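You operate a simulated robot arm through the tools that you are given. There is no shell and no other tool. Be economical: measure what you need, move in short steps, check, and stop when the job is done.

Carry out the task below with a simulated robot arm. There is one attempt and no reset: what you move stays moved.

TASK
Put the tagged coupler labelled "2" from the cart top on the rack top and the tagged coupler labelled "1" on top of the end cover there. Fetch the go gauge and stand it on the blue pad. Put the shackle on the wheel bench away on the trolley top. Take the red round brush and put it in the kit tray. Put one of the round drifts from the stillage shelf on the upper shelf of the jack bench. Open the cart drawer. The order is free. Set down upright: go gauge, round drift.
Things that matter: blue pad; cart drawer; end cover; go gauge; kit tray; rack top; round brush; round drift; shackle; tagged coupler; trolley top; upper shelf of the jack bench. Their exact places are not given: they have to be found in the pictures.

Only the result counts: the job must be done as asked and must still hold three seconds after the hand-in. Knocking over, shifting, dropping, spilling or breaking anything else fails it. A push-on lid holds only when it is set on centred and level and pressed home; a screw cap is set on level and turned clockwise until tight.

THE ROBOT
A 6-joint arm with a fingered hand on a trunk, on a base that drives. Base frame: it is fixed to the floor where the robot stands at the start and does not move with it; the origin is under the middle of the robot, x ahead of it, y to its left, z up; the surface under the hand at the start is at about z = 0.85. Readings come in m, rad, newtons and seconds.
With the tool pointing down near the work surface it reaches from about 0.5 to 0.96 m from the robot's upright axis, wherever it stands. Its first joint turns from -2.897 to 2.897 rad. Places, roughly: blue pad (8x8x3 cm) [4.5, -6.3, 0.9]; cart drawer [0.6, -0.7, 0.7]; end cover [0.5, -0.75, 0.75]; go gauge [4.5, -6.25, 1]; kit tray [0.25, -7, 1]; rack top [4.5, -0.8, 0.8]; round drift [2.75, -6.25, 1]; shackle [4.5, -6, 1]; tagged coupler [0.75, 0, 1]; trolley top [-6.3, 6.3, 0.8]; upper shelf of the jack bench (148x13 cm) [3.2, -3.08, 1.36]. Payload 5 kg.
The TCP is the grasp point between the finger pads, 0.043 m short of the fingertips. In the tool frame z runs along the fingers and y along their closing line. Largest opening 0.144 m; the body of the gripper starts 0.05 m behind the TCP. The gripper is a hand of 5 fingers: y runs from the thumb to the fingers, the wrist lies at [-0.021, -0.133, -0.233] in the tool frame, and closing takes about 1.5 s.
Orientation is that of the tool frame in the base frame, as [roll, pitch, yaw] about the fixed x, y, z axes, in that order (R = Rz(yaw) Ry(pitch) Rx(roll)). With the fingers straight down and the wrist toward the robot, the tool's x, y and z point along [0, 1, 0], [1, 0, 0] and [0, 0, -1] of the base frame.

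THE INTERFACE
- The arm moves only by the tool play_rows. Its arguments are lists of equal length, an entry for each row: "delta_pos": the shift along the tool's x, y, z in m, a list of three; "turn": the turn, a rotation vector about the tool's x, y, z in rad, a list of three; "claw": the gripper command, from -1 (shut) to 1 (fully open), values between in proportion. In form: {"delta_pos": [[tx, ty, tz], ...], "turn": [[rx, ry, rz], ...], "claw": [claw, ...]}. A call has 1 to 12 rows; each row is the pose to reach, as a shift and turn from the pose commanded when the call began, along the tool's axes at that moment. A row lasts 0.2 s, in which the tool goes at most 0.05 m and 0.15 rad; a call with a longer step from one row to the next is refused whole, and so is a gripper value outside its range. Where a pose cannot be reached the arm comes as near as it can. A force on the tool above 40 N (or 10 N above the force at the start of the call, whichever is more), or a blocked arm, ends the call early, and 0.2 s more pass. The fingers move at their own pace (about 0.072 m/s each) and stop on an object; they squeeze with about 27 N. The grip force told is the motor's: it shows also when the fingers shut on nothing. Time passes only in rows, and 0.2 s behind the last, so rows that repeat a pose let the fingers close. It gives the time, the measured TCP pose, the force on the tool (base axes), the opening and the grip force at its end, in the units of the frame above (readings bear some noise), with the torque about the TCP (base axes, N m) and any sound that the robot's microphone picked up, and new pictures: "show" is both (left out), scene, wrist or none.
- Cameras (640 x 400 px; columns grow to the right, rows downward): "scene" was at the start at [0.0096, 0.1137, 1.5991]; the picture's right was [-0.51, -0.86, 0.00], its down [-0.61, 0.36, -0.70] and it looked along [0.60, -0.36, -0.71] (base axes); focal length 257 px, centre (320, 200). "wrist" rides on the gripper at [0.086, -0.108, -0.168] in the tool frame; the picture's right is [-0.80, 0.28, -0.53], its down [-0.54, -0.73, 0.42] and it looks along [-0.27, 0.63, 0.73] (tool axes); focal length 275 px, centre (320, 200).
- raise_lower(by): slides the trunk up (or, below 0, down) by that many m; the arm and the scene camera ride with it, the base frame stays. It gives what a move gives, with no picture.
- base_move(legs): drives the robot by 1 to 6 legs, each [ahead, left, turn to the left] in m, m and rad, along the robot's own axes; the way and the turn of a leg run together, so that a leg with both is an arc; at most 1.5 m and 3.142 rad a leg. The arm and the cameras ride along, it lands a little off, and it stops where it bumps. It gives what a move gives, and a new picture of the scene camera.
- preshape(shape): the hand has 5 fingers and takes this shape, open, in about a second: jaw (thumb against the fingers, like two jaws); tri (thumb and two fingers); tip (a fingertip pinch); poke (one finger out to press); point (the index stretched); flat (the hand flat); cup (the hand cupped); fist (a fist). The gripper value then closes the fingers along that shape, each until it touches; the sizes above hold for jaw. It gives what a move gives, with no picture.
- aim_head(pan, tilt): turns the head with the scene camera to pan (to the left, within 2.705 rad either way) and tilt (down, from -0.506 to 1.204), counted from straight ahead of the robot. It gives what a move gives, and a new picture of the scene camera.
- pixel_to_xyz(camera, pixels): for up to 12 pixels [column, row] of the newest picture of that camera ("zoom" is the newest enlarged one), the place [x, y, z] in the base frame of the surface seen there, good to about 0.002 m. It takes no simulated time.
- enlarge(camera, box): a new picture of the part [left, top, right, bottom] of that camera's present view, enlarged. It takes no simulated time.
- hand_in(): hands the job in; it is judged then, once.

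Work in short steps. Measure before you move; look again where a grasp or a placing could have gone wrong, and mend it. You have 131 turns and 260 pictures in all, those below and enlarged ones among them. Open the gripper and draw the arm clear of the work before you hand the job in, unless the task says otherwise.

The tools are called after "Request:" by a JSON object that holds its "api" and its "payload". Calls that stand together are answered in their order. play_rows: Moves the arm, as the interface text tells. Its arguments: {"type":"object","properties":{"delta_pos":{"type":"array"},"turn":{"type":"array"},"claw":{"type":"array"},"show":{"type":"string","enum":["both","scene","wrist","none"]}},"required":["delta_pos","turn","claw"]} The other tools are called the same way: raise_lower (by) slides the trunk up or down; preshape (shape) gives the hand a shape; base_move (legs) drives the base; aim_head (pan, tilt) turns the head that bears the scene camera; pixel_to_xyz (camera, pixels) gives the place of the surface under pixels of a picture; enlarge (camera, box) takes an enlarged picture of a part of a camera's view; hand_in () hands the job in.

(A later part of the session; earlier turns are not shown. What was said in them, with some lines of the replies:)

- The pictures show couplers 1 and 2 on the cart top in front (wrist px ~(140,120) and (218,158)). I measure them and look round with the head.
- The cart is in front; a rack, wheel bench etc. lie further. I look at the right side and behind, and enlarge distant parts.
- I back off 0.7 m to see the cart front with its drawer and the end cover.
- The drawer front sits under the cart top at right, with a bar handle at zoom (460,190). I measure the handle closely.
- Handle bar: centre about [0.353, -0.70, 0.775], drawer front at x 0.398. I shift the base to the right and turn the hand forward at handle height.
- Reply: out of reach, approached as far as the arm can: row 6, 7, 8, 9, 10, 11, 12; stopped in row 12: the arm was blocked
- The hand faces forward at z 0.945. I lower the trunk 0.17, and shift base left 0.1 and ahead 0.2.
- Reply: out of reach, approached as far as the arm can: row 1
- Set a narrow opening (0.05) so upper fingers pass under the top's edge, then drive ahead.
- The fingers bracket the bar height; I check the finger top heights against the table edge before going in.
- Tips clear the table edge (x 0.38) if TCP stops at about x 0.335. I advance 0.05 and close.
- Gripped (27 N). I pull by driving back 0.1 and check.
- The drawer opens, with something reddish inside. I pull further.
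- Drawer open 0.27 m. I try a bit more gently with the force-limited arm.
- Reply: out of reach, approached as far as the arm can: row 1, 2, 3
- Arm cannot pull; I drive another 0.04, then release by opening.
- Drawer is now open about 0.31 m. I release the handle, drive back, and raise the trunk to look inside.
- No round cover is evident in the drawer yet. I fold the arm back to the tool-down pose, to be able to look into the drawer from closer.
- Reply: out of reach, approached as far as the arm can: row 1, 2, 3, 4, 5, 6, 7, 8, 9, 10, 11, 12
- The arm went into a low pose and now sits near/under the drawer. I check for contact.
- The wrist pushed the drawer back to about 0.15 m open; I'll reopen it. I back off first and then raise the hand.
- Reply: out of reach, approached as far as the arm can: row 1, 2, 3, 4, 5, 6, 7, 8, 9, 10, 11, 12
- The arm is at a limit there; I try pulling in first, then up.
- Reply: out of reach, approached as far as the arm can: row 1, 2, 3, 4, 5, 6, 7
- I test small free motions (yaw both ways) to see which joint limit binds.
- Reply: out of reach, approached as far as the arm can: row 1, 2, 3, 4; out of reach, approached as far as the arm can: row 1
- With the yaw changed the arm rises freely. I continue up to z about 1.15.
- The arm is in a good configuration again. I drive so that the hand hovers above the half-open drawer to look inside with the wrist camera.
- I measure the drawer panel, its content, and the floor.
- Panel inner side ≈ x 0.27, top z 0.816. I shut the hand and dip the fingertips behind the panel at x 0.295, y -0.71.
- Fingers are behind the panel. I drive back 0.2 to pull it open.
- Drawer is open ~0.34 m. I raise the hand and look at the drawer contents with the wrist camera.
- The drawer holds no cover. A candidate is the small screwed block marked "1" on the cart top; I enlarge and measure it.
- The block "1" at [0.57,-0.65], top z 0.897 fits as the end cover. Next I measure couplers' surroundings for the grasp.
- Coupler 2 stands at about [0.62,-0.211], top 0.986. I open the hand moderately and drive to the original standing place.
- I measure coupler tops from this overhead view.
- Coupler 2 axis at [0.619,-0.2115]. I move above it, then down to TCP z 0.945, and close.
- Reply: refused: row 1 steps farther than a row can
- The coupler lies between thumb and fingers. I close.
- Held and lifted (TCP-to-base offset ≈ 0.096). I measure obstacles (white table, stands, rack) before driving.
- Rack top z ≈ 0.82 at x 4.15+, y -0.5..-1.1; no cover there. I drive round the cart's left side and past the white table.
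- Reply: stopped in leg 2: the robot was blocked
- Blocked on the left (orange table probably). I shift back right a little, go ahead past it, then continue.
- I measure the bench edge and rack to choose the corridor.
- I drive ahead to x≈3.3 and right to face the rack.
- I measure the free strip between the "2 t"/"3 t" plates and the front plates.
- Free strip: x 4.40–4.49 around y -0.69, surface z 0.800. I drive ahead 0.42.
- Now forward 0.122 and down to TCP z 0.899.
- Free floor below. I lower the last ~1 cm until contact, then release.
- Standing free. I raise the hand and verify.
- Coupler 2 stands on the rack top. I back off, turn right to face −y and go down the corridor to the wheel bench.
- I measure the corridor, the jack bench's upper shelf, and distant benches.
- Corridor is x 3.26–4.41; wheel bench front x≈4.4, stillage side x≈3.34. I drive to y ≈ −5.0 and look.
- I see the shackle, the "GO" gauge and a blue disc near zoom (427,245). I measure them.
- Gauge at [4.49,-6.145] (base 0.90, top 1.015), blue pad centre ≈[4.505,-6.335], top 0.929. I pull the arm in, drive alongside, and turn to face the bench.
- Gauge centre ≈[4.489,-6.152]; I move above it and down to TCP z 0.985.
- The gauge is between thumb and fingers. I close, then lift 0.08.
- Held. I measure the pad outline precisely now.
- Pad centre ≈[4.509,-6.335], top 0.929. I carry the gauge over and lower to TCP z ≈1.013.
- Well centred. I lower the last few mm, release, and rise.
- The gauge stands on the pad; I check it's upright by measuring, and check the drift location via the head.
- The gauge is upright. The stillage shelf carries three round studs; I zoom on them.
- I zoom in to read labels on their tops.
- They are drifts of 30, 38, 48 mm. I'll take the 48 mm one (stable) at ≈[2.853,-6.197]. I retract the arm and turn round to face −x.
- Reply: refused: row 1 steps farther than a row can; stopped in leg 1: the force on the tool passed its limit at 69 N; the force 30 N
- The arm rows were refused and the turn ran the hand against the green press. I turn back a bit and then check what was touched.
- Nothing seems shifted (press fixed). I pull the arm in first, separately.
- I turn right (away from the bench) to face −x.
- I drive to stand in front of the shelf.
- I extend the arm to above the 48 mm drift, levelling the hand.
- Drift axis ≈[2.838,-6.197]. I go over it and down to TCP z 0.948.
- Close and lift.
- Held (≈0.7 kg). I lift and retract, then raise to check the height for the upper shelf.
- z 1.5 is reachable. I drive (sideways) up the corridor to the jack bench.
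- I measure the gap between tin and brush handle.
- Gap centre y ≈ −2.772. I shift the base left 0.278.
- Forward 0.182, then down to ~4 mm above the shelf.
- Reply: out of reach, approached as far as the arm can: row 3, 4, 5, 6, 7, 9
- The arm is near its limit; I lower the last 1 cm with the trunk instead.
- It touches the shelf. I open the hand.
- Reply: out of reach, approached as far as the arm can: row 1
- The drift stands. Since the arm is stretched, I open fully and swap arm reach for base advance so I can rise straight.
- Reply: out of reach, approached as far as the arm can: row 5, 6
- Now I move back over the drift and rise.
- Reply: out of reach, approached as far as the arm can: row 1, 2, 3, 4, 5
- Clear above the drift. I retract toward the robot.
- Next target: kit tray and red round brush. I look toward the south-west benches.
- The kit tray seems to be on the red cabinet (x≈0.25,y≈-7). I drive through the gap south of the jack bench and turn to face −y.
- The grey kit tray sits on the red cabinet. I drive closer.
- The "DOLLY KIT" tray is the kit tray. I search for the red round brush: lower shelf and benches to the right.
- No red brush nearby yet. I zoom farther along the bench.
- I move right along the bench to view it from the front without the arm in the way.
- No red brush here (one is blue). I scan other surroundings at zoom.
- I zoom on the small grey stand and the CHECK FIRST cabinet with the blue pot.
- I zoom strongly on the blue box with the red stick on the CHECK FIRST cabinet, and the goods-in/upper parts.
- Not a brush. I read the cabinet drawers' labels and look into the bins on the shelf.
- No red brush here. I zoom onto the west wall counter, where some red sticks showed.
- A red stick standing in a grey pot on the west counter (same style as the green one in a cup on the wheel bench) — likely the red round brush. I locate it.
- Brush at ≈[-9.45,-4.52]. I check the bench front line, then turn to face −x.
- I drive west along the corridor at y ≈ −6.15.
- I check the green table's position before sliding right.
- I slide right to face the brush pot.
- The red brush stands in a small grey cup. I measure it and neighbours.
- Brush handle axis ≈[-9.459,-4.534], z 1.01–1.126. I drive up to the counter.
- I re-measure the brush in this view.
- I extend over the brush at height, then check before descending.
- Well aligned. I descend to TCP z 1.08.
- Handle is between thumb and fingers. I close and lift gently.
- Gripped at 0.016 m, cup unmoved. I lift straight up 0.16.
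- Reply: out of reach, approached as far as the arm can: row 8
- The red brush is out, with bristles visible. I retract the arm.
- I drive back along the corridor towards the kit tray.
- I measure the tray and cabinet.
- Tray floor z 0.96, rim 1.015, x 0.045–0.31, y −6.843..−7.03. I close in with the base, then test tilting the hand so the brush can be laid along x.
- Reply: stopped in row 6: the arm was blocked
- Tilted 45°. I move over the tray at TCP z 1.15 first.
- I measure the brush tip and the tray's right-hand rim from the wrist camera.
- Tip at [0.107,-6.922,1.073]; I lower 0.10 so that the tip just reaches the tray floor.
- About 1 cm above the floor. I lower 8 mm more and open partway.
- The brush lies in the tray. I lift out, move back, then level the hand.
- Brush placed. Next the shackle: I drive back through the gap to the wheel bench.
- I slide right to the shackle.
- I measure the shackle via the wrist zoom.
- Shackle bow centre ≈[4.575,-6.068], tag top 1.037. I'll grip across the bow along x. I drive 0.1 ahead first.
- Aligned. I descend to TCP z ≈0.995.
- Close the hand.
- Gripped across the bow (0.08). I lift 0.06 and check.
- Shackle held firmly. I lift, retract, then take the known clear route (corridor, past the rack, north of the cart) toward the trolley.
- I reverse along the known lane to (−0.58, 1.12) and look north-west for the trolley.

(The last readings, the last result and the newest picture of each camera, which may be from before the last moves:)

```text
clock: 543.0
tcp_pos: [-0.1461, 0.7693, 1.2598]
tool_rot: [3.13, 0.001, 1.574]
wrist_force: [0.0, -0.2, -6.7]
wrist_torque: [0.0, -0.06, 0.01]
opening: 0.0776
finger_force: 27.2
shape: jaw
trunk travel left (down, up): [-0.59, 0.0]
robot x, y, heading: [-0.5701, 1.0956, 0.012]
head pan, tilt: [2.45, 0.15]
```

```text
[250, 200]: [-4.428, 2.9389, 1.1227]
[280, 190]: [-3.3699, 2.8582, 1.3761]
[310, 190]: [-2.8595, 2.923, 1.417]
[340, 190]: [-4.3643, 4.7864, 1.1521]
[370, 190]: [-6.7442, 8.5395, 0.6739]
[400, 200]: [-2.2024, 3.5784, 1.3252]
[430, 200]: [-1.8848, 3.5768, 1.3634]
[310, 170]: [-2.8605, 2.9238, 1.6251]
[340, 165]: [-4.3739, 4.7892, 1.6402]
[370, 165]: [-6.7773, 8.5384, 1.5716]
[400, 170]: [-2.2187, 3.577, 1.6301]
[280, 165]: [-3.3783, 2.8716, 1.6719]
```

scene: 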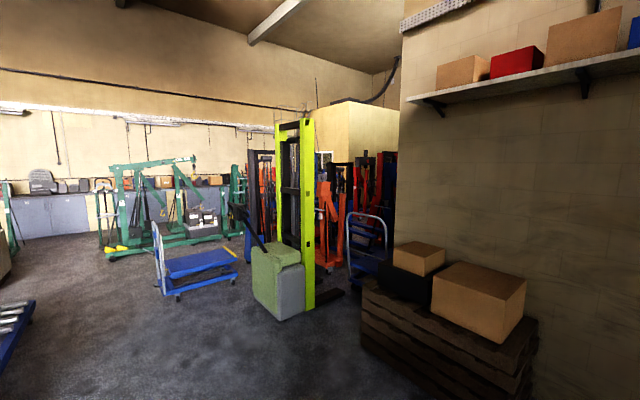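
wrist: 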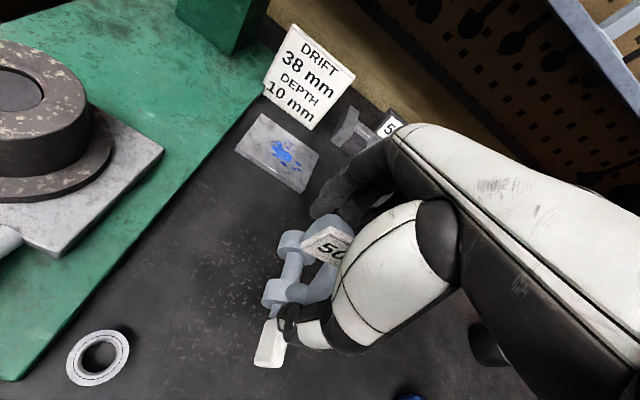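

The trolley is hidden behind the stackers. I map this view (free queries) to find a way.

Request:
{"api": "pixel_to_xyz", "payload": {"camera": "scene", "pixels": [[20, 310], [30, 370], [10, 280], [5, 215], [40, 240], [60, 235], [100, 245], [120, 258], [160, 240], [200, 270], [235, 255], [175, 295]]}}

Request:
{"api": "pixel_to_xyz", "payload": {"camera": "scene", "pixels": [[215, 235], [240, 240], [245, 225], [260, 300], [280, 320], [330, 270], [325, 240], [350, 250], [370, 240], [385, 260], [345, 290], [360, 330]]}}

Request:
{"api": "pixel_to_xyz", "payload": {"camera": "scene", "pixels": [[210, 215], [200, 218], [190, 222], [225, 215], [235, 215], [248, 215], [265, 220], [275, 225], [205, 195], [238, 200], [320, 170], [326, 190]]}}

Request:
{"api": "pixel_to_xyz", "payload": {"camera": "scene", "pixels": [[365, 175], [372, 180], [375, 200], [365, 200], [355, 175], [348, 200], [300, 240], [315, 225], [340, 225], [385, 215], [380, 185], [360, 160]]}}

```text
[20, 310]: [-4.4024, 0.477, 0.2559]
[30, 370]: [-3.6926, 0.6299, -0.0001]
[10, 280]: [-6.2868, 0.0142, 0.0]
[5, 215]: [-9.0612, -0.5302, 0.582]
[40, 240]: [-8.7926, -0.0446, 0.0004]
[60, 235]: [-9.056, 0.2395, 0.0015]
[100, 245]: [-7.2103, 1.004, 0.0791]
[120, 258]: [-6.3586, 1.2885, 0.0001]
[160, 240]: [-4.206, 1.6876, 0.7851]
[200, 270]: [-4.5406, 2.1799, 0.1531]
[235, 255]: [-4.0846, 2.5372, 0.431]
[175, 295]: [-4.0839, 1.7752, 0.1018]
```

```text
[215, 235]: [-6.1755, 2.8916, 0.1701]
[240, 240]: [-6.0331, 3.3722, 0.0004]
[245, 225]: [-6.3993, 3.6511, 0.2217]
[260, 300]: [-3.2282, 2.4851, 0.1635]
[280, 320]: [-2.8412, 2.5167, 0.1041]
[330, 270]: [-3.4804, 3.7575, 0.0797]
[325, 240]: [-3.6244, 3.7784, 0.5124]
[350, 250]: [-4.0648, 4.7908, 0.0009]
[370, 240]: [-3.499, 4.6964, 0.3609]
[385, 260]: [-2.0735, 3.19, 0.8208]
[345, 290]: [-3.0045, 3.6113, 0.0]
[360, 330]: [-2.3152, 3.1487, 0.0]
```

```text
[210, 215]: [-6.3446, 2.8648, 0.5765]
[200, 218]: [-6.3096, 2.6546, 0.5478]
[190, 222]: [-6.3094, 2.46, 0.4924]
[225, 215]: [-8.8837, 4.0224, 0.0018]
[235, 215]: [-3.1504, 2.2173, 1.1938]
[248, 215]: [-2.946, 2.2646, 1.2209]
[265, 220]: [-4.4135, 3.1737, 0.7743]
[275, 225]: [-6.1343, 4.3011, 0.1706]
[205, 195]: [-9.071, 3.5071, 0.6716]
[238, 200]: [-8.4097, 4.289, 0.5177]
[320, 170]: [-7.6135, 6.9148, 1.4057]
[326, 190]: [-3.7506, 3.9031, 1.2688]
```

```text
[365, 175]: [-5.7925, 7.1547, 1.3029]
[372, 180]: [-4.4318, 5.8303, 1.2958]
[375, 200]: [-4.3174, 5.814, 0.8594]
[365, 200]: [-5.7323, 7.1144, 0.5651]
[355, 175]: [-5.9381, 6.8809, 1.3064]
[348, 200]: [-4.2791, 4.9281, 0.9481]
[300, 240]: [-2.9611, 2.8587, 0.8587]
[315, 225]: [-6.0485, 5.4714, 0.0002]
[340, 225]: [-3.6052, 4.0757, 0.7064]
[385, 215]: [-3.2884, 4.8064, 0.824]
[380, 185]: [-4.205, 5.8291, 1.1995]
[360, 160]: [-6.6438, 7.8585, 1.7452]
```

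A channel at x≈−5.3 (between cranes and stackers) leads north to (−6,5.5). I drive it and look at the trolley, querying a grid in that view.

Request:
{"api": "base_move", "payload": {"legs": [[-1.5, 0.0, -0.012], [-1.5, 0, 0], [-1.5, 0, 0], [-0.23, 0, 0], [0, 1.5, 0], [0, 1.45, 0]]}}

Request:
{"api": "aim_head", "payload": {"pan": 1.95, "tilt": 0.4}}

Request:
{"api": "pixel_to_xyz", "payload": {"camera": "scene", "pixels": [[240, 180], [280, 180], [320, 180], [360, 180], [400, 180], [440, 180], [240, 220], [280, 220], [320, 220], [360, 220], [400, 220], [440, 220]]}}

Request:
{"api": "pixel_to_xyz", "payload": {"camera": "scene", "pixels": [[280, 200], [300, 200], [320, 200], [340, 200], [360, 200], [380, 200], [260, 250], [300, 250], [340, 250], [380, 250], [320, 290], [380, 290]]}}

```text
clock: 576.1
tcp_pos: [-4.8108, 2.902, 1.2603]
tool_rot: [3.133, 0.013, 1.511]
wrist_force: [0.2, -8.3, -4.5]
wrist_torque: [0.75, -0.07, -0.26]
opening: 0.076
finger_force: 26.8
shape: jaw
trunk travel left (down, up): [-0.59, 0.0]
robot x, y, heading: [-5.2148, 3.2537, -0.035]
head pan, tilt: [2.45, 0.15]
stopped in leg 6: the force on the tool passed its limit at 115 N (the readings are from after the stop); the commanded pose is now the measured one
```

scene: 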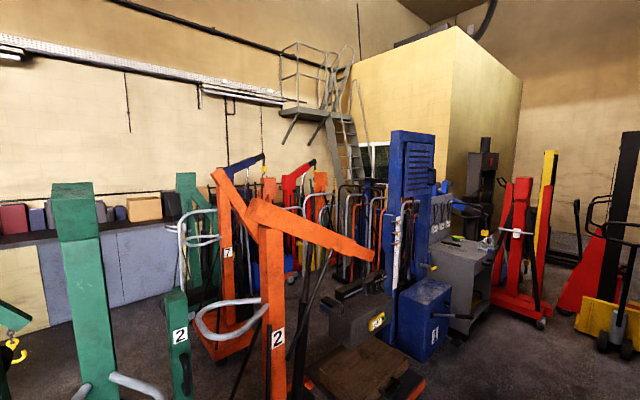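

```text
clock: 577.0
tcp_pos: [-4.8104, 2.903, 1.2605]
tool_rot: [3.132, 0.012, 1.514]
wrist_force: [-0.2, -9.6, -7.2]
wrist_torque: [0.89, -0.07, -0.28]
opening: 0.076
finger_force: 26.7
shape: jaw
trunk travel left (down, up): [-0.59, 0.0]
robot x, y, heading: [-5.2156, 3.2537, -0.033]
head pan, tilt: [1.95, 0.4]
```

scene: 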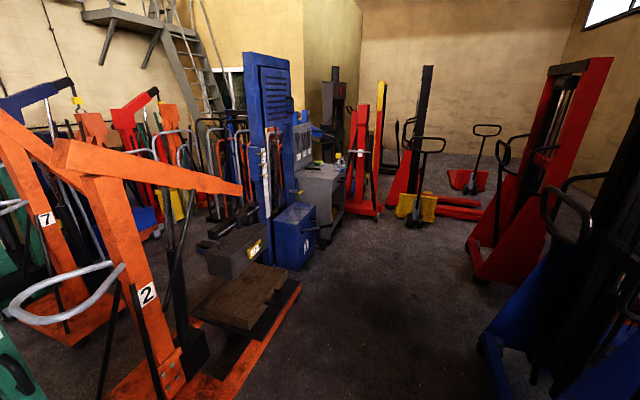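

```text
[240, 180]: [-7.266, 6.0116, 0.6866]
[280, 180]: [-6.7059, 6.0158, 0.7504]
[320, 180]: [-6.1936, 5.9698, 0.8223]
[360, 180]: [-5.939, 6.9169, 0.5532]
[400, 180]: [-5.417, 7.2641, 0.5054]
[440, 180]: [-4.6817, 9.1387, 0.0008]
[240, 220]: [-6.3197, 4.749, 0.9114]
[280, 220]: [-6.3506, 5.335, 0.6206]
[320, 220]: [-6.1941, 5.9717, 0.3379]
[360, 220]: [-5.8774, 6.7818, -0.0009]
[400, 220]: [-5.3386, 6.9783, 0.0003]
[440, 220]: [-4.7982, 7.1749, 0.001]
```

```text
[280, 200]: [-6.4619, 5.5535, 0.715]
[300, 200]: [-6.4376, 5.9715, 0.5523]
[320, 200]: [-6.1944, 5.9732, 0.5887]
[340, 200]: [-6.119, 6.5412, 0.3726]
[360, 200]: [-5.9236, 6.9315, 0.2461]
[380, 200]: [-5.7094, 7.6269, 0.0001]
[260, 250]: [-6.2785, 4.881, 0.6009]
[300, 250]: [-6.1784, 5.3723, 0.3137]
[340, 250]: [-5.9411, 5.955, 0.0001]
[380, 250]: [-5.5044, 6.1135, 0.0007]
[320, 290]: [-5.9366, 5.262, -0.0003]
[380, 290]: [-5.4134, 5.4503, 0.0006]
```

The hand touched a mast; I back off west, turn to face north, go up the channel, then turn to face the grey trolley (top z≈0.82 at ≈[−6.3,6.3]).

Request:
{"api": "base_move", "payload": {"legs": [[-0.3, -0.06, 0], [0, 0, 1.605], [1.4, -0.08, 0], [1.15, 0, 0], [0, 0, 1.571]]}}

Request:
{"api": "aim_head", "payload": {"pan": -0.5, "tilt": 0.7}}

Request:
{"api": "pixel_to_xyz", "payload": {"camera": "scene", "pixels": [[260, 160], [290, 160], [320, 160], [350, 160], [380, 160], [410, 160], [260, 190], [290, 190], [320, 190], [350, 190], [380, 190], [410, 190]]}}

Request:
{"api": "pixel_to_xyz", "payload": {"camera": "scene", "pixels": [[260, 220], [290, 220], [320, 220], [350, 220], [380, 220], [410, 220], [260, 250], [290, 250], [320, 250], [350, 250], [380, 250], [320, 280]]}}

```text
clock: 598.8
tcp_pos: [-5.883, 6.074, 1.2611]
tool_rot: [3.13, 0.014, -1.582]
wrist_force: [0.5, 0.7, -7.1]
wrist_torque: [-0.05, 0.05, 0.01]
opening: 0.0757
finger_force: 27.1
shape: jaw
trunk travel left (down, up): [-0.59, 0.0]
robot x, y, heading: [-5.4622, 5.7369, -3.129]
head pan, tilt: [1.95, 0.4]
```

scene: 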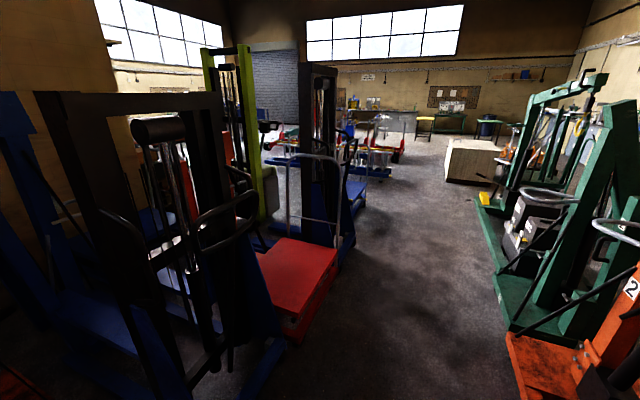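

```text
clock: 601.0
tcp_pos: [-5.8826, 6.0736, 1.2609]
tool_rot: [3.132, 0.014, -1.582]
wrist_force: [0.5, -0.2, -7.2]
wrist_torque: [-0.01, 0.03, 0.01]
opening: 0.0757
finger_force: 26.5
shape: jaw
trunk travel left (down, up): [-0.59, 0.0]
robot x, y, heading: [-5.4613, 5.7403, -3.124]
head pan, tilt: [-0.499, 0.7]
```

scene: 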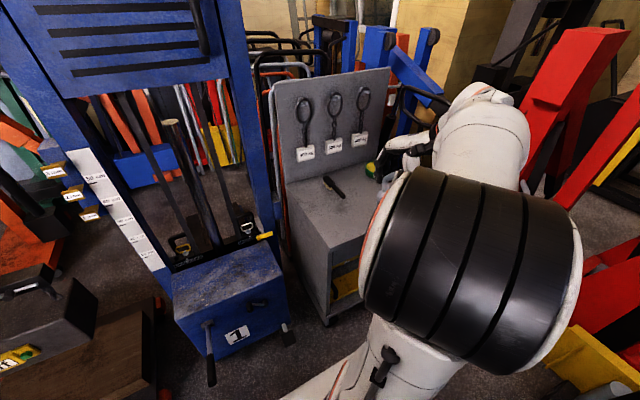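

```text
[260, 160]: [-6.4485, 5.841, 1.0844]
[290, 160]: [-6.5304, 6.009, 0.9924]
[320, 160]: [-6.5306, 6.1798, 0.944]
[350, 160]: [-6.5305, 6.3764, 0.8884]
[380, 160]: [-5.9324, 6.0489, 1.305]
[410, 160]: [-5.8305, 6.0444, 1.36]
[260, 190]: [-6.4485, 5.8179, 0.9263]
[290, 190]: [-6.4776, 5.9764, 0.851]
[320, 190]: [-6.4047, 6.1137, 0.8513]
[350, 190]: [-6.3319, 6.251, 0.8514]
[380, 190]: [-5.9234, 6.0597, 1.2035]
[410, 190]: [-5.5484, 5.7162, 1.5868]
```

```text
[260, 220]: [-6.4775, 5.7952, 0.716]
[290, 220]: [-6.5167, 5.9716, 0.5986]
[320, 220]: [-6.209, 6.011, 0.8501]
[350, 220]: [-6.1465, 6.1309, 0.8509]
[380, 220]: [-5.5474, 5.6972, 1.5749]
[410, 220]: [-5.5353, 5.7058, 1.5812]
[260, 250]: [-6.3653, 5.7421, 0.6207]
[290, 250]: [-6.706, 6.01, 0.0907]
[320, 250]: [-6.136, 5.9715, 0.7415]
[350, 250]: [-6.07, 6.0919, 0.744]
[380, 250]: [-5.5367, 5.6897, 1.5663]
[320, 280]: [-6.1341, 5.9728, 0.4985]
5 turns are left
```

Trolley top is z 0.851, free around [−6.2,6.12]. I place the shackle there: over, down slowly to contact, open, rise, retract.

Request:
{"api": "play_rows", "payload": {"delta_pos": [[-0.005, 0.041, 0], [-0.01, 0.082, 0], [-0.016, 0.123, 0], [-0.021, 0.164, 0], [-0.026, 0.205, 0], [-0.032, 0.246, 0], [-0.037, 0.287, 0.005], [-0.0424, 0.3275, 0.02]], "turn": [[0, 0.003, 0], [0, 0.006, 0], [0, 0.009, 0], [0, 0.012, 0], [0, 0.014, 0], [0, 0.014, 0], [0, 0.014, 0], [0, 0.014, 0]], "claw": [-1, -1, -1, -1, -1, -1, -1, -1], "show": "none"}}

Request:
{"api": "play_rows", "payload": {"delta_pos": [[0, 0, 0.04], [0, 0, 0.08], [0, 0, 0.12], [0, 0, 0.16], [0, 0, 0.2], [0, 0, 0.235], [0, 0, 0.26], [0, 0, 0.272]], "turn": [[0, 0, 0], [0, 0, 0], [0, 0, 0], [0, 0, 0], [0, 0, 0], [0, 0, 0], [0, 0, 0], [0, 0, 0]], "claw": [-1, -1, -1, -1, -1, -1, -1, -1], "show": "none"}}

Request:
{"api": "play_rows", "payload": {"delta_pos": [[0, 0, 0.006], [0, 0, 0.012], [0, 0, 0.017], [0, 0, 0.021], [0, 0, 0.024], [0, 0, 0.026]], "turn": [[0, 0, 0], [0, 0, 0], [0, 0, 0], [0, 0, 0], [0, 0, 0], [0, 0, 0]], "claw": [-1, -1, -1, -1, -1, -1], "show": "wrist"}}

```text
clock: 602.8
tcp_pos: [-6.2107, 6.1209, 1.2408]
tool_rot: [3.137, -0.004, -1.583]
wrist_force: [-1.1, 0.1, -8.2]
wrist_torque: [-0.03, 0.02, 0.03]
opening: 0.0754
finger_force: 27.1
shape: jaw
trunk travel left (down, up): [-0.59, 0.0]
robot x, y, heading: [-5.4621, 5.737, -3.125]
head pan, tilt: [-0.499, 0.7]
```

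```text
clock: 604.6
tcp_pos: [-6.213, 6.1198, 0.9721]
tool_rot: [3.134, -0.001, -1.583]
wrist_force: [0.5, 0.8, -6.6]
wrist_torque: [-0.04, 0.02, 0.02]
opening: 0.0755
finger_force: 27.3
shape: jaw
trunk travel left (down, up): [-0.59, 0.0]
robot x, y, heading: [-5.4658, 5.739, -3.124]
head pan, tilt: [-0.499, 0.7]
```

```text
clock: 606.0
tcp_pos: [-6.2126, 6.1204, 0.9468]
tool_rot: [3.131, 0.001, -1.583]
wrist_force: [0.5, -0.1, -2.4]
wrist_torque: [-0.01, -0.01, -0.02]
opening: 0.0756
finger_force: 26.1
shape: jaw
trunk travel left (down, up): [-0.59, 0.0]
robot x, y, heading: [-5.4577, 5.7409, -3.126]
head pan, tilt: [-0.499, 0.7]
4 turns are left
```

wrist: 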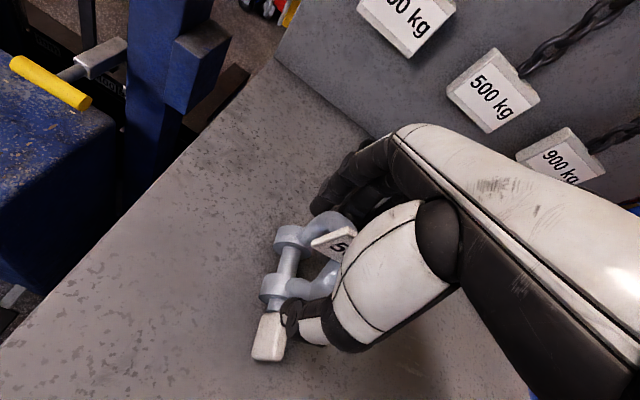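

Contact is made (load taken by the trolley). I open, rise, retract, then drive the same way back to the cart.

Request:
{"api": "play_rows", "payload": {"delta_pos": [[0, 0, 0], [0, 0, 0], [0, 0, 0], [0, 0, 0], [0, 0, 0], [0, 0, 0]], "turn": [[0, 0, 0], [0, 0, 0], [0, 0, 0], [0, 0, 0], [0, 0, 0], [0, 0, 0]], "claw": [0.2, 0.35, 0.5, 0.65, 0.65, 0.65], "show": "none"}}

Request:
{"api": "play_rows", "payload": {"delta_pos": [[0, 0, -0.045], [0, 0, -0.09], [0, 0, -0.135], [0, 0, -0.18], [0, 0, -0.225], [0, 0, -0.27], [0, -0.03, -0.295], [0, -0.075, -0.305], [0.005, -0.12, -0.31], [0.01, -0.165, -0.31], [0.015, -0.21, -0.31], [0.02, -0.255, -0.31]], "turn": [[0, 0, 0], [0, 0, 0], [0, 0, 0], [0, 0, 0], [0, 0, 0], [0, 0, 0], [0, 0, 0], [0, 0, 0], [0, 0, 0], [0, 0, 0], [0, 0, 0], [0, 0, 0]], "claw": [0.65, 0.65, 0.65, 0.65, 0.65, 0.65, 0.65, 0.65, 0.65, 0.65, 0.65, 0.65], "show": "none"}}

Request:
{"api": "play_rows", "payload": {"delta_pos": [[0.01, -0.035, 0], [0.022, -0.075, 0]], "turn": [[0, 0, 0], [0, 0, 0]], "claw": [0.25, 0.25], "show": "none"}}

Request:
{"api": "base_move", "payload": {"legs": [[0, 0, -1.586], [-1.15, 0, 0], [-1.4, 0.03, 0], [-1.5, 0, 0], [-0.62, 0, 0], [0, 0, -1.571]]}}

Request:
{"api": "base_move", "payload": {"legs": [[1.5, 0, 0], [1.5, 0, 0], [1.5, 0, 0], [0.4, 0, 0], [0, -1.07, 0], [0.57, 0, 0]]}}

```text
clock: 607.4
tcp_pos: [-6.2126, 6.1195, 0.9459]
tool_rot: [3.132, -0.001, -1.583]
wrist_force: [0.0, 0.1, -0.1]
wrist_torque: [0.02, 0.0, -0.02]
opening: 0.1187
finger_force: 0.1
shape: jaw
trunk travel left (down, up): [-0.59, 0.0]
robot x, y, heading: [-5.4633, 5.7401, -3.13]
head pan, tilt: [-0.499, 0.7]
```

```text
clock: 610.0
tcp_pos: [-5.9538, 6.0951, 1.2555]
tool_rot: [3.131, -0.002, -1.583]
wrist_force: [1.4, -0.5, 0.3]
wrist_torque: [0.05, 0.04, 0.0]
opening: 0.1185
finger_force: 0.0
shape: jaw
trunk travel left (down, up): [-0.59, 0.0]
robot x, y, heading: [-5.4598, 5.7413, -3.126]
head pan, tilt: [-0.499, 0.7]
```

```text
clock: 610.6
tcp_pos: [-5.877, 6.0726, 1.2539]
tool_rot: [3.13, -0.001, -1.58]
wrist_force: [0.7, -0.8, 0.7]
wrist_torque: [0.03, 0.03, 0.02]
opening: 0.0904
finger_force: 0.0
shape: jaw
trunk travel left (down, up): [-0.59, 0.0]
robot x, y, heading: [-5.4616, 5.7356, -3.126]
head pan, tilt: [-0.499, 0.7]
```

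```text
clock: 640.8
tcp_pos: [-5.1118, 0.7313, 1.2547]
tool_rot: [3.13, 0.0, 1.54]
wrist_force: [0.0, 0.4, 0.2]
wrist_torque: [-0.02, 0.01, -0.02]
opening: 0.09
finger_force: 0.1
shape: jaw
trunk travel left (down, up): [-0.59, 0.0]
robot x, y, heading: [-5.5246, 1.0729, -0.003]
head pan, tilt: [-0.499, 0.7]
```

scene: 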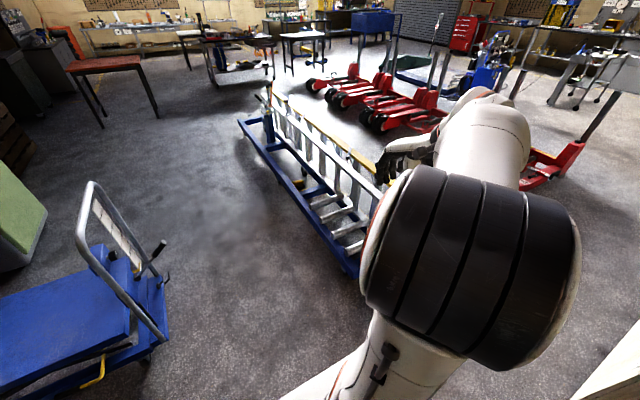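

```text
clock: 672.3
tcp_pos: [0.3443, -0.3465, 1.2538]
tool_rot: [3.13, 0.0, 1.533]
wrist_force: [0.7, -0.7, 0.2]
wrist_torque: [-0.02, -0.02, 0.0]
opening: 0.0904
finger_force: 0.0
shape: jaw
trunk travel left (down, up): [-0.59, 0.0]
robot x, y, heading: [-0.0661, 0.0005, -0.013]
head pan, tilt: [-0.499, 0.7]
3 turns are left
```

scene: 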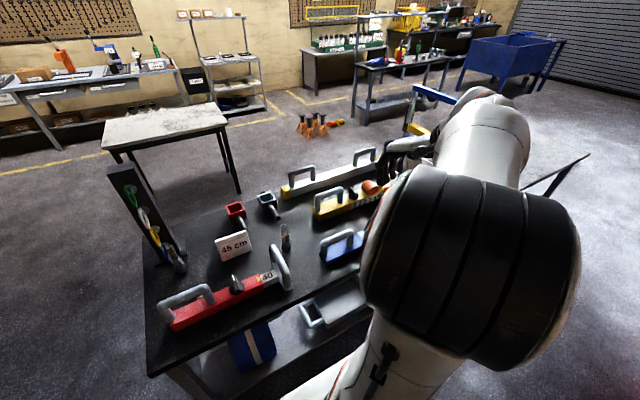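

Robot is at the cart (−0.07,0.00). Coupler 1 axis is [0.601,−0.091]; I move over it, descend to z≈0.947, close, lift, then shift the base slightly for the end cover.

Request:
{"api": "play_rows", "payload": {"delta_pos": [[0.0293, 0.0271, 0], [0.0586, 0.0542, 0], [0.088, 0.0813, 0], [0.1173, 0.1084, 0], [0.1466, 0.1355, 0], [0.1759, 0.1626, 0], [0.2053, 0.1897, 0], [0.2346, 0.2168, 0], [0.2639, 0.2439, 0], [0.2639, 0.2439, 0]], "turn": [[0.005, 0, 0], [0.0116, 0, 0], [0.0116, 0, 0], [0.0116, 0, 0], [0.0116, 0, 0], [0.0116, 0, 0], [0.0116, 0, 0], [0.0116, 0, 0], [0.0116, 0, 0], [0.0116, 0, 0]], "claw": [0.25, 0.25, 0.25, 0.25, 0.25, 0.25, 0.25, 0.25, 0.25, 0.25], "show": "none"}}

Request:
{"api": "play_rows", "payload": {"delta_pos": [[0, 0, 0.04], [0, 0, 0.08], [0, 0, 0.12], [0, 0, 0.16], [0, 0, 0.2], [0, 0, 0.235], [0, 0, 0.265], [0, 0, 0.29], [0, 0, 0.306], [0, 0, 0.306]], "turn": [[0, 0, 0], [0, 0, 0], [0, 0, 0], [0, 0, 0], [0, 0, 0], [0, 0, 0], [0, 0, 0], [0, 0, 0], [0, 0, 0], [0, 0, 0]], "claw": [0.25, 0.25, 0.25, 0.25, 0.25, 0.25, 0.25, 0.25, 0.25, 0.25], "show": "none"}}

Request:
{"api": "play_rows", "payload": {"delta_pos": [[0, 0, 0], [0, 0, 0], [0, 0, 0], [0, 0, 0], [0, 0, 0], [0, 0, 0], [0, 0, 0]], "turn": [[0, 0, 0], [0, 0, 0], [0, 0, 0], [0, 0, 0], [0, 0, 0], [0, 0, 0], [0, 0, 0]], "claw": [-1, -1, -1, -1, -1, -1, -1], "show": "none"}}

Request:
{"api": "play_rows", "payload": {"delta_pos": [[0, 0, -0.03], [0, 0, -0.07], [0, 0, -0.11], [0, 0, -0.15], [0, 0, -0.19], [0, 0, -0.23], [0, 0, -0.25]], "turn": [[0, 0, 0], [0, 0, 0], [0, 0, 0], [0, 0, 0], [0, 0, 0], [0, 0, 0], [0, 0, 0]], "claw": [-1, -1, -1, -1, -1, -1, -1], "show": "wrist"}}

Request:
{"api": "pixel_to_xyz", "payload": {"camera": "wrist", "pixels": [[275, 275], [270, 265], [285, 285]]}}

Request:
{"api": "base_move", "payload": {"legs": [[0.06, -0.06, 0.013]]}}

Request:
{"api": "pixel_to_xyz", "payload": {"camera": "scene", "pixels": [[370, 210], [380, 200], [390, 205], [385, 215], [400, 210], [375, 190], [410, 205], [395, 195], [365, 200], [405, 195], [420, 200], [400, 220]]}}

```text
clock: 674.5
tcp_pos: [0.5975, -0.0921, 1.2571]
tool_rot: [3.142, -0.001, 1.533]
wrist_force: [0.1, -0.5, 0.5]
wrist_torque: [0.03, 0.02, -0.03]
opening: 0.0904
finger_force: 0.0
shape: jaw
trunk travel left (down, up): [-0.59, 0.0]
robot x, y, heading: [-0.0643, -0.0012, -0.011]
head pan, tilt: [-0.499, 0.7]
```

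```text
clock: 676.7
tcp_pos: [0.5963, -0.0928, 0.9511]
tool_rot: [-3.14, 0.001, 1.533]
wrist_force: [0.0, 0.2, 1.0]
wrist_torque: [-0.03, -0.01, -0.01]
opening: 0.0904
finger_force: 0.0
shape: jaw
trunk travel left (down, up): [-0.59, 0.0]
robot x, y, heading: [-0.0632, 0.0009, -0.005]
head pan, tilt: [-0.499, 0.7]
```

```text
clock: 678.3
tcp_pos: [0.5959, -0.0914, 0.9537]
tool_rot: [3.141, 0.002, 1.532]
wrist_force: [2.0, 0.8, 23.3]
wrist_torque: [0.1, -0.71, 0.07]
opening: 0.0185
finger_force: 26.7
shape: jaw
trunk travel left (down, up): [-0.59, 0.0]
robot x, y, heading: [-0.0665, -0.0029, -0.009]
head pan, tilt: [-0.499, 0.7]
```

```text
clock: 679.9
tcp_pos: [0.5952, -0.0914, 1.2002]
tool_rot: [-3.14, 0.0, 1.532]
wrist_force: [0.2, -0.2, -3.2]
wrist_torque: [-0.03, -0.02, 0.01]
opening: 0.0176
finger_force: 26.8
shape: jaw
trunk travel left (down, up): [-0.59, 0.0]
robot x, y, heading: [-0.0653, -0.0064, -0.014]
head pan, tilt: [-0.499, 0.7]
```

wrist: 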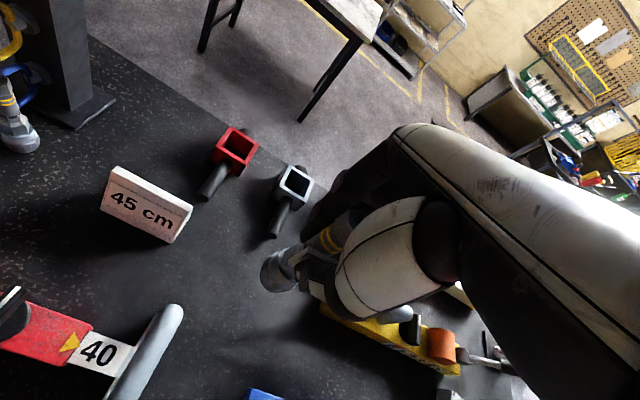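

```text
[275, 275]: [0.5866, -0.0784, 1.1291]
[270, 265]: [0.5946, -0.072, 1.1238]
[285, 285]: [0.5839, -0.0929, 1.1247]
```

```text
clock: 681.0
tcp_pos: [0.6578, -0.1444, 1.1979]
tool_rot: [-3.139, 0.0, 1.544]
wrist_force: [0.4, 0.2, -2.3]
wrist_torque: [0.02, 0.04, -0.01]
opening: 0.0175
finger_force: 27.0
shape: jaw
trunk travel left (down, up): [-0.59, 0.0]
robot x, y, heading: [-0.0044, -0.0598, 0.002]
head pan, tilt: [-0.499, 0.7]
```

scene: 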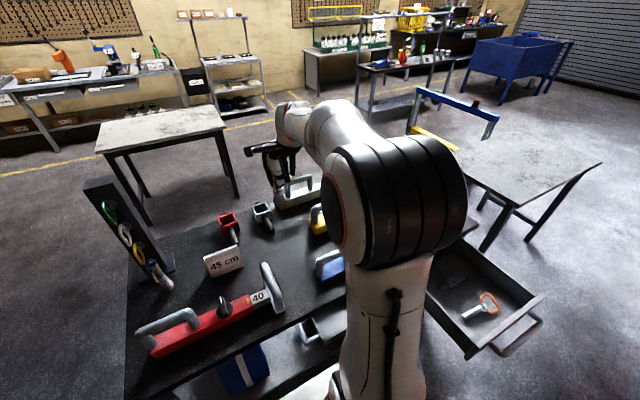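

```text
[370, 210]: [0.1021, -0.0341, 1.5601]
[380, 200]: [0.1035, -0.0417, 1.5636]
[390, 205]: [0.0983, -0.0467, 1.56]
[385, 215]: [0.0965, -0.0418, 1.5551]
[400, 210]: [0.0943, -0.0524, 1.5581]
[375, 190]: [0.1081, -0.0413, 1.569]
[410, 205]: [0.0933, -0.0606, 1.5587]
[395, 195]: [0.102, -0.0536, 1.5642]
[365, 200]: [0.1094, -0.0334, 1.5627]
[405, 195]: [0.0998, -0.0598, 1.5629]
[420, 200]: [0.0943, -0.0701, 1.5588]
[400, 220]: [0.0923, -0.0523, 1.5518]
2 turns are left
```

Coupler 1 is held. I hover it above the end cover, take the last picture, and map the cover's top by a grid of queries.

Request:
{"api": "play_rows", "payload": {"delta_pos": [[-0.0424, -0.0062, 0], [-0.0848, -0.0124, 0], [-0.1272, -0.0186, 0], [-0.1696, -0.0247, 0], [-0.212, -0.0309, 0], [-0.2544, -0.0371, 0], [-0.2968, -0.0433, 0], [-0.3392, -0.0495, 0], [-0.3816, -0.0557, 0], [-0.424, -0.0618, 0], [-0.4664, -0.068, 0], [-0.5088, -0.0742, 0]], "turn": [[0, 0, 0], [0, 0, 0], [0, 0, 0], [0, 0, 0], [0, 0, 0], [0, 0, 0], [0, 0, 0], [0, 0, 0], [0, 0, 0], [0, 0, 0], [0, 0, 0], [0, 0, 0]], "claw": [-1, -1, -1, -1, -1, -1, -1, -1, -1, -1, -1, -1], "show": "none"}}

Request:
{"api": "play_rows", "payload": {"delta_pos": [[0, 0, 0.035], [0, 0, 0.07], [0, 0, 0.105], [0, 0, 0.13], [0, 0, 0.148], [0, 0, 0.153], [0, 0, 0.153]], "turn": [[0, 0, 0], [0, 0, 0], [0, 0, 0], [0, 0, 0], [0, 0, 0], [0, 0, 0], [0, 0, 0]], "claw": [-1, -1, -1, -1, -1, -1, -1], "show": "wrist"}}

Request:
{"api": "pixel_to_xyz", "payload": {"camera": "wrist", "pixels": [[225, 258], [238, 258], [251, 258], [264, 258], [277, 258], [290, 258], [225, 268], [238, 268], [251, 268], [264, 268], [277, 268], [290, 268]]}}

Request:
{"api": "pixel_to_xyz", "payload": {"camera": "wrist", "pixels": [[225, 278], [238, 278], [251, 278], [264, 278], [277, 278], [290, 278], [225, 288], [238, 288], [251, 288], [264, 288], [277, 288], [290, 288]]}}

Request:
{"api": "pixel_to_xyz", "payload": {"camera": "wrist", "pixels": [[225, 298], [238, 298], [251, 298], [264, 298], [277, 298], [290, 298], [225, 308], [238, 308], [251, 308], [264, 308], [277, 308], [290, 308]]}}

Request:
{"api": "pixel_to_xyz", "payload": {"camera": "wrist", "pixels": [[232, 248], [245, 248], [258, 248], [271, 248], [284, 248], [297, 278], [238, 318], [251, 318], [264, 318], [277, 318], [290, 318], [303, 318]]}}

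```text
clock: 683.6
tcp_pos: [0.5692, -0.6517, 1.198]
tool_rot: [-3.139, -0.003, 1.543]
wrist_force: [1.2, -0.5, -1.7]
wrist_torque: [0.03, 0.04, 0.0]
opening: 0.0173
finger_force: 26.9
shape: jaw
trunk travel left (down, up): [-0.59, 0.0]
robot x, y, heading: [-0.0042, -0.0617, 0.004]
head pan, tilt: [-0.499, 0.7]
```

```text
clock: 685.2
tcp_pos: [0.5703, -0.6498, 1.0452]
tool_rot: [-3.14, -0.001, 1.545]
wrist_force: [0.0, -0.1, -2.2]
wrist_torque: [-0.03, 0.0, -0.02]
opening: 0.0177
finger_force: 27.2
shape: jaw
trunk travel left (down, up): [-0.59, 0.0]
robot x, y, heading: [-0.0041, -0.0622, 0.004]
head pan, tilt: [-0.499, 0.7]
```

wrist: 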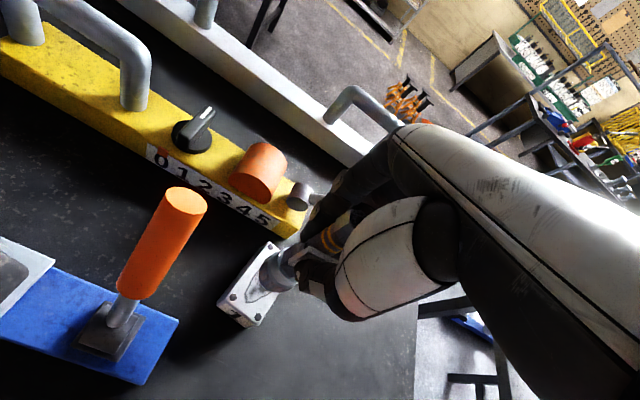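

```text
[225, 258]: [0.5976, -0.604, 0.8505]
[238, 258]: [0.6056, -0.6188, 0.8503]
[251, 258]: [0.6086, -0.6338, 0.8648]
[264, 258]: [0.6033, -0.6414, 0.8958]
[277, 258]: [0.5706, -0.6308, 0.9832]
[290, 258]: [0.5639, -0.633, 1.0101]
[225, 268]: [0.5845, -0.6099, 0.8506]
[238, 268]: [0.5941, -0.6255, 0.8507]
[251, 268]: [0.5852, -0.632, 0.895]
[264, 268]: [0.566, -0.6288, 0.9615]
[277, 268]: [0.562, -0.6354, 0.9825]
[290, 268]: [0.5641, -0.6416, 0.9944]
```

```text
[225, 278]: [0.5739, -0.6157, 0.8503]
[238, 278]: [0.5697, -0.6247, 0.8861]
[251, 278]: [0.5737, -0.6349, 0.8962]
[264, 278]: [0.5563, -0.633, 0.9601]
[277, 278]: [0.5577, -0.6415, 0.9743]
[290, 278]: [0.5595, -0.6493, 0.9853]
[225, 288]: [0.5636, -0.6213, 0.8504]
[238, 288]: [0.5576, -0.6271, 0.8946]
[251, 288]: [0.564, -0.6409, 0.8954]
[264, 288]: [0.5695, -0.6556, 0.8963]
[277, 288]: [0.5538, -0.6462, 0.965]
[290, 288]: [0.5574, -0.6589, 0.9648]
```

```text
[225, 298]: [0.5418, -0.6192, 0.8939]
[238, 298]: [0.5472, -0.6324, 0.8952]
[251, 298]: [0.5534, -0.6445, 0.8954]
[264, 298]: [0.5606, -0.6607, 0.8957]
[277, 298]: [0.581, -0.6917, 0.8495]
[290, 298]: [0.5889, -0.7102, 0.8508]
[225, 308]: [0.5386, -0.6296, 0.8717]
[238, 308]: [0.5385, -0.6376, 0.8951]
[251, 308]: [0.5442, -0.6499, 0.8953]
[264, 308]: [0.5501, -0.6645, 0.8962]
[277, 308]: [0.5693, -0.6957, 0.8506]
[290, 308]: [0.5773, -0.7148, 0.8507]
```

```text
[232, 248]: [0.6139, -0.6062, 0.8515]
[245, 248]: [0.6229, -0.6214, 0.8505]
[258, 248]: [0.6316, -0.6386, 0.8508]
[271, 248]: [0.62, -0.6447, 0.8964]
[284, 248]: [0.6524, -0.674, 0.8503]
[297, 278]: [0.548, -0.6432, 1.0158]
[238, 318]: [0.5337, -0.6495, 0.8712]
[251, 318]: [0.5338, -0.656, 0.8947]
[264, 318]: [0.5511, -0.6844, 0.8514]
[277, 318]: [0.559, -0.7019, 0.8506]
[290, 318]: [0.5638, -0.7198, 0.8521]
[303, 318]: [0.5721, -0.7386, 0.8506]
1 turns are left
```

The cover top (centre ≈[0.576,−0.654], z 0.896) lies under the coupler base (≈[0.576,−0.648]). I shift 5 mm, lower to contact, release, rise, retract and hand in.

Request:
{"api": "play_rows", "payload": {"delta_pos": [[-0.003, 0, 0.01], [-0.005, 0, 0.02], [-0.005, 0, 0.03], [-0.005, 0, 0.037], [-0.005, 0, 0.042], [-0.005, 0, 0.045], [-0.005, 0, 0.047], [-0.005, 0, 0.048]], "turn": [[0, 0, 0], [0, 0, 0], [0, 0, 0], [0, 0, 0], [0, 0, 0], [0, 0, 0], [0, 0, 0], [0, 0, 0]], "claw": [-1, -1, -1, -1, -1, -1, -1, -1], "show": "none"}}

Request:
{"api": "play_rows", "payload": {"delta_pos": [[0, 0, 0], [0, 0, 0], [0, 0, 0], [0, 0, 0], [0, 0, 0], [0, 0, 0], [0, 0, 0]], "turn": [[0, 0, 0], [0, 0, 0], [0, 0, 0], [0, 0, 0], [0, 0, 0], [0, 0, 0], [0, 0, 0]], "claw": [-0.7, -0.55, -0.4, -0.25, -0.15, -0.15, -0.15], "show": "none"}}

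Request:
{"api": "play_rows", "payload": {"delta_pos": [[0, 0, -0.02], [0, 0, -0.05], [0, 0, -0.09], [0, 0, -0.13], [0, 0, -0.17], [0, 0, -0.21], [0, 0, -0.24], [0, -0.04, -0.24], [0, -0.08, -0.24], [0, -0.12, -0.24]], "turn": [[0, 0, 0], [0, 0, 0], [0, 0, 0], [0, 0, 0], [0, 0, 0], [0, 0, 0], [0, 0, 0], [0, 0, 0], [0, 0, 0], [0, 0, 0]], "claw": [-0.15, -0.15, -0.15, -0.15, -0.15, -0.15, -0.15, 0.3, 0.6, 0.6], "show": "none"}}

Request:
{"api": "hand_in", "payload": {}}

```text
clock: 687.0
tcp_pos: [0.5704, -0.6553, 1.0002]
tool_rot: [-3.14, -0.001, 1.545]
wrist_force: [0.1, 0.1, 4.5]
wrist_torque: [0.01, -0.09, -0.03]
opening: 0.0174
finger_force: 27.1
shape: jaw
trunk travel left (down, up): [-0.59, 0.0]
robot x, y, heading: [-0.0034, -0.0603, -0.002]
head pan, tilt: [-0.499, 0.7]
no pictures are left
```

```text
clock: 688.6
tcp_pos: [0.5693, -0.6552, 0.9984]
tool_rot: [-3.14, 0.002, 1.543]
wrist_force: [-0.3, -0.3, 0.0]
wrist_torque: [0.01, -0.02, -0.01]
opening: 0.0608
finger_force: 0.0
shape: jaw
trunk travel left (down, up): [-0.59, 0.0]
robot x, y, heading: [-0.0037, -0.0569, 0.004]
head pan, tilt: [-0.499, 0.7]
no pictures are left
```

```text
clock: 690.8
tcp_pos: [0.4468, -0.6514, 1.2411]
tool_rot: [-3.14, 0.0, 1.545]
wrist_force: [-0.2, 0.3, 0.7]
wrist_torque: [-0.02, -0.03, 0.04]
opening: 0.1149
finger_force: 0.1
shape: jaw
out of reach, approached as far as the arm can: row 7
trunk travel left (down, up): [-0.59, 0.0]
robot x, y, heading: [-0.0021, -0.0632, 0.004]
head pan, tilt: [-0.499, 0.7]
no pictures are left
```

```text
The job is handed in.
```

I carried out every part of the task and handed the job in, but three things are unconfirmed: the last two placings, and whether I shifted a stacker.

| Item | Where it ended up | Checked in a picture afterwards |
|---|---|---|
| Coupler 2 | Rack top | Yes |
| Coupler 1 | On the end cover | No – contact was felt on lowering, but no pictures were left |
| Go gauge | Upright on the blue pad | Yes |
| Shackle | Trolley top | No – last seen resting there just before I let go |
| Red round brush | Kit tray | Yes |
| Round drift (48 mm) | Upright on the upper shelf of the jack bench | Yes |
| Cart drawer | Open about 0.34 m | Yes |

- **End cover:** I took it to be the small screwed block marked "1" on the cart top. No label named it, and I found no other candidate in the drawer or on the rack top.
- **Contacts:** On the way to the trolley the hand ran into something, probably a stacker mast, with about 115 N. I backed off but did not check whether it moved. Earlier the hand pushed against the green press with 69 N. Nothing looked shifted there.
- **Drawer:** My wrist once pushed the drawer partly shut. I reopened it from inside the front panel.
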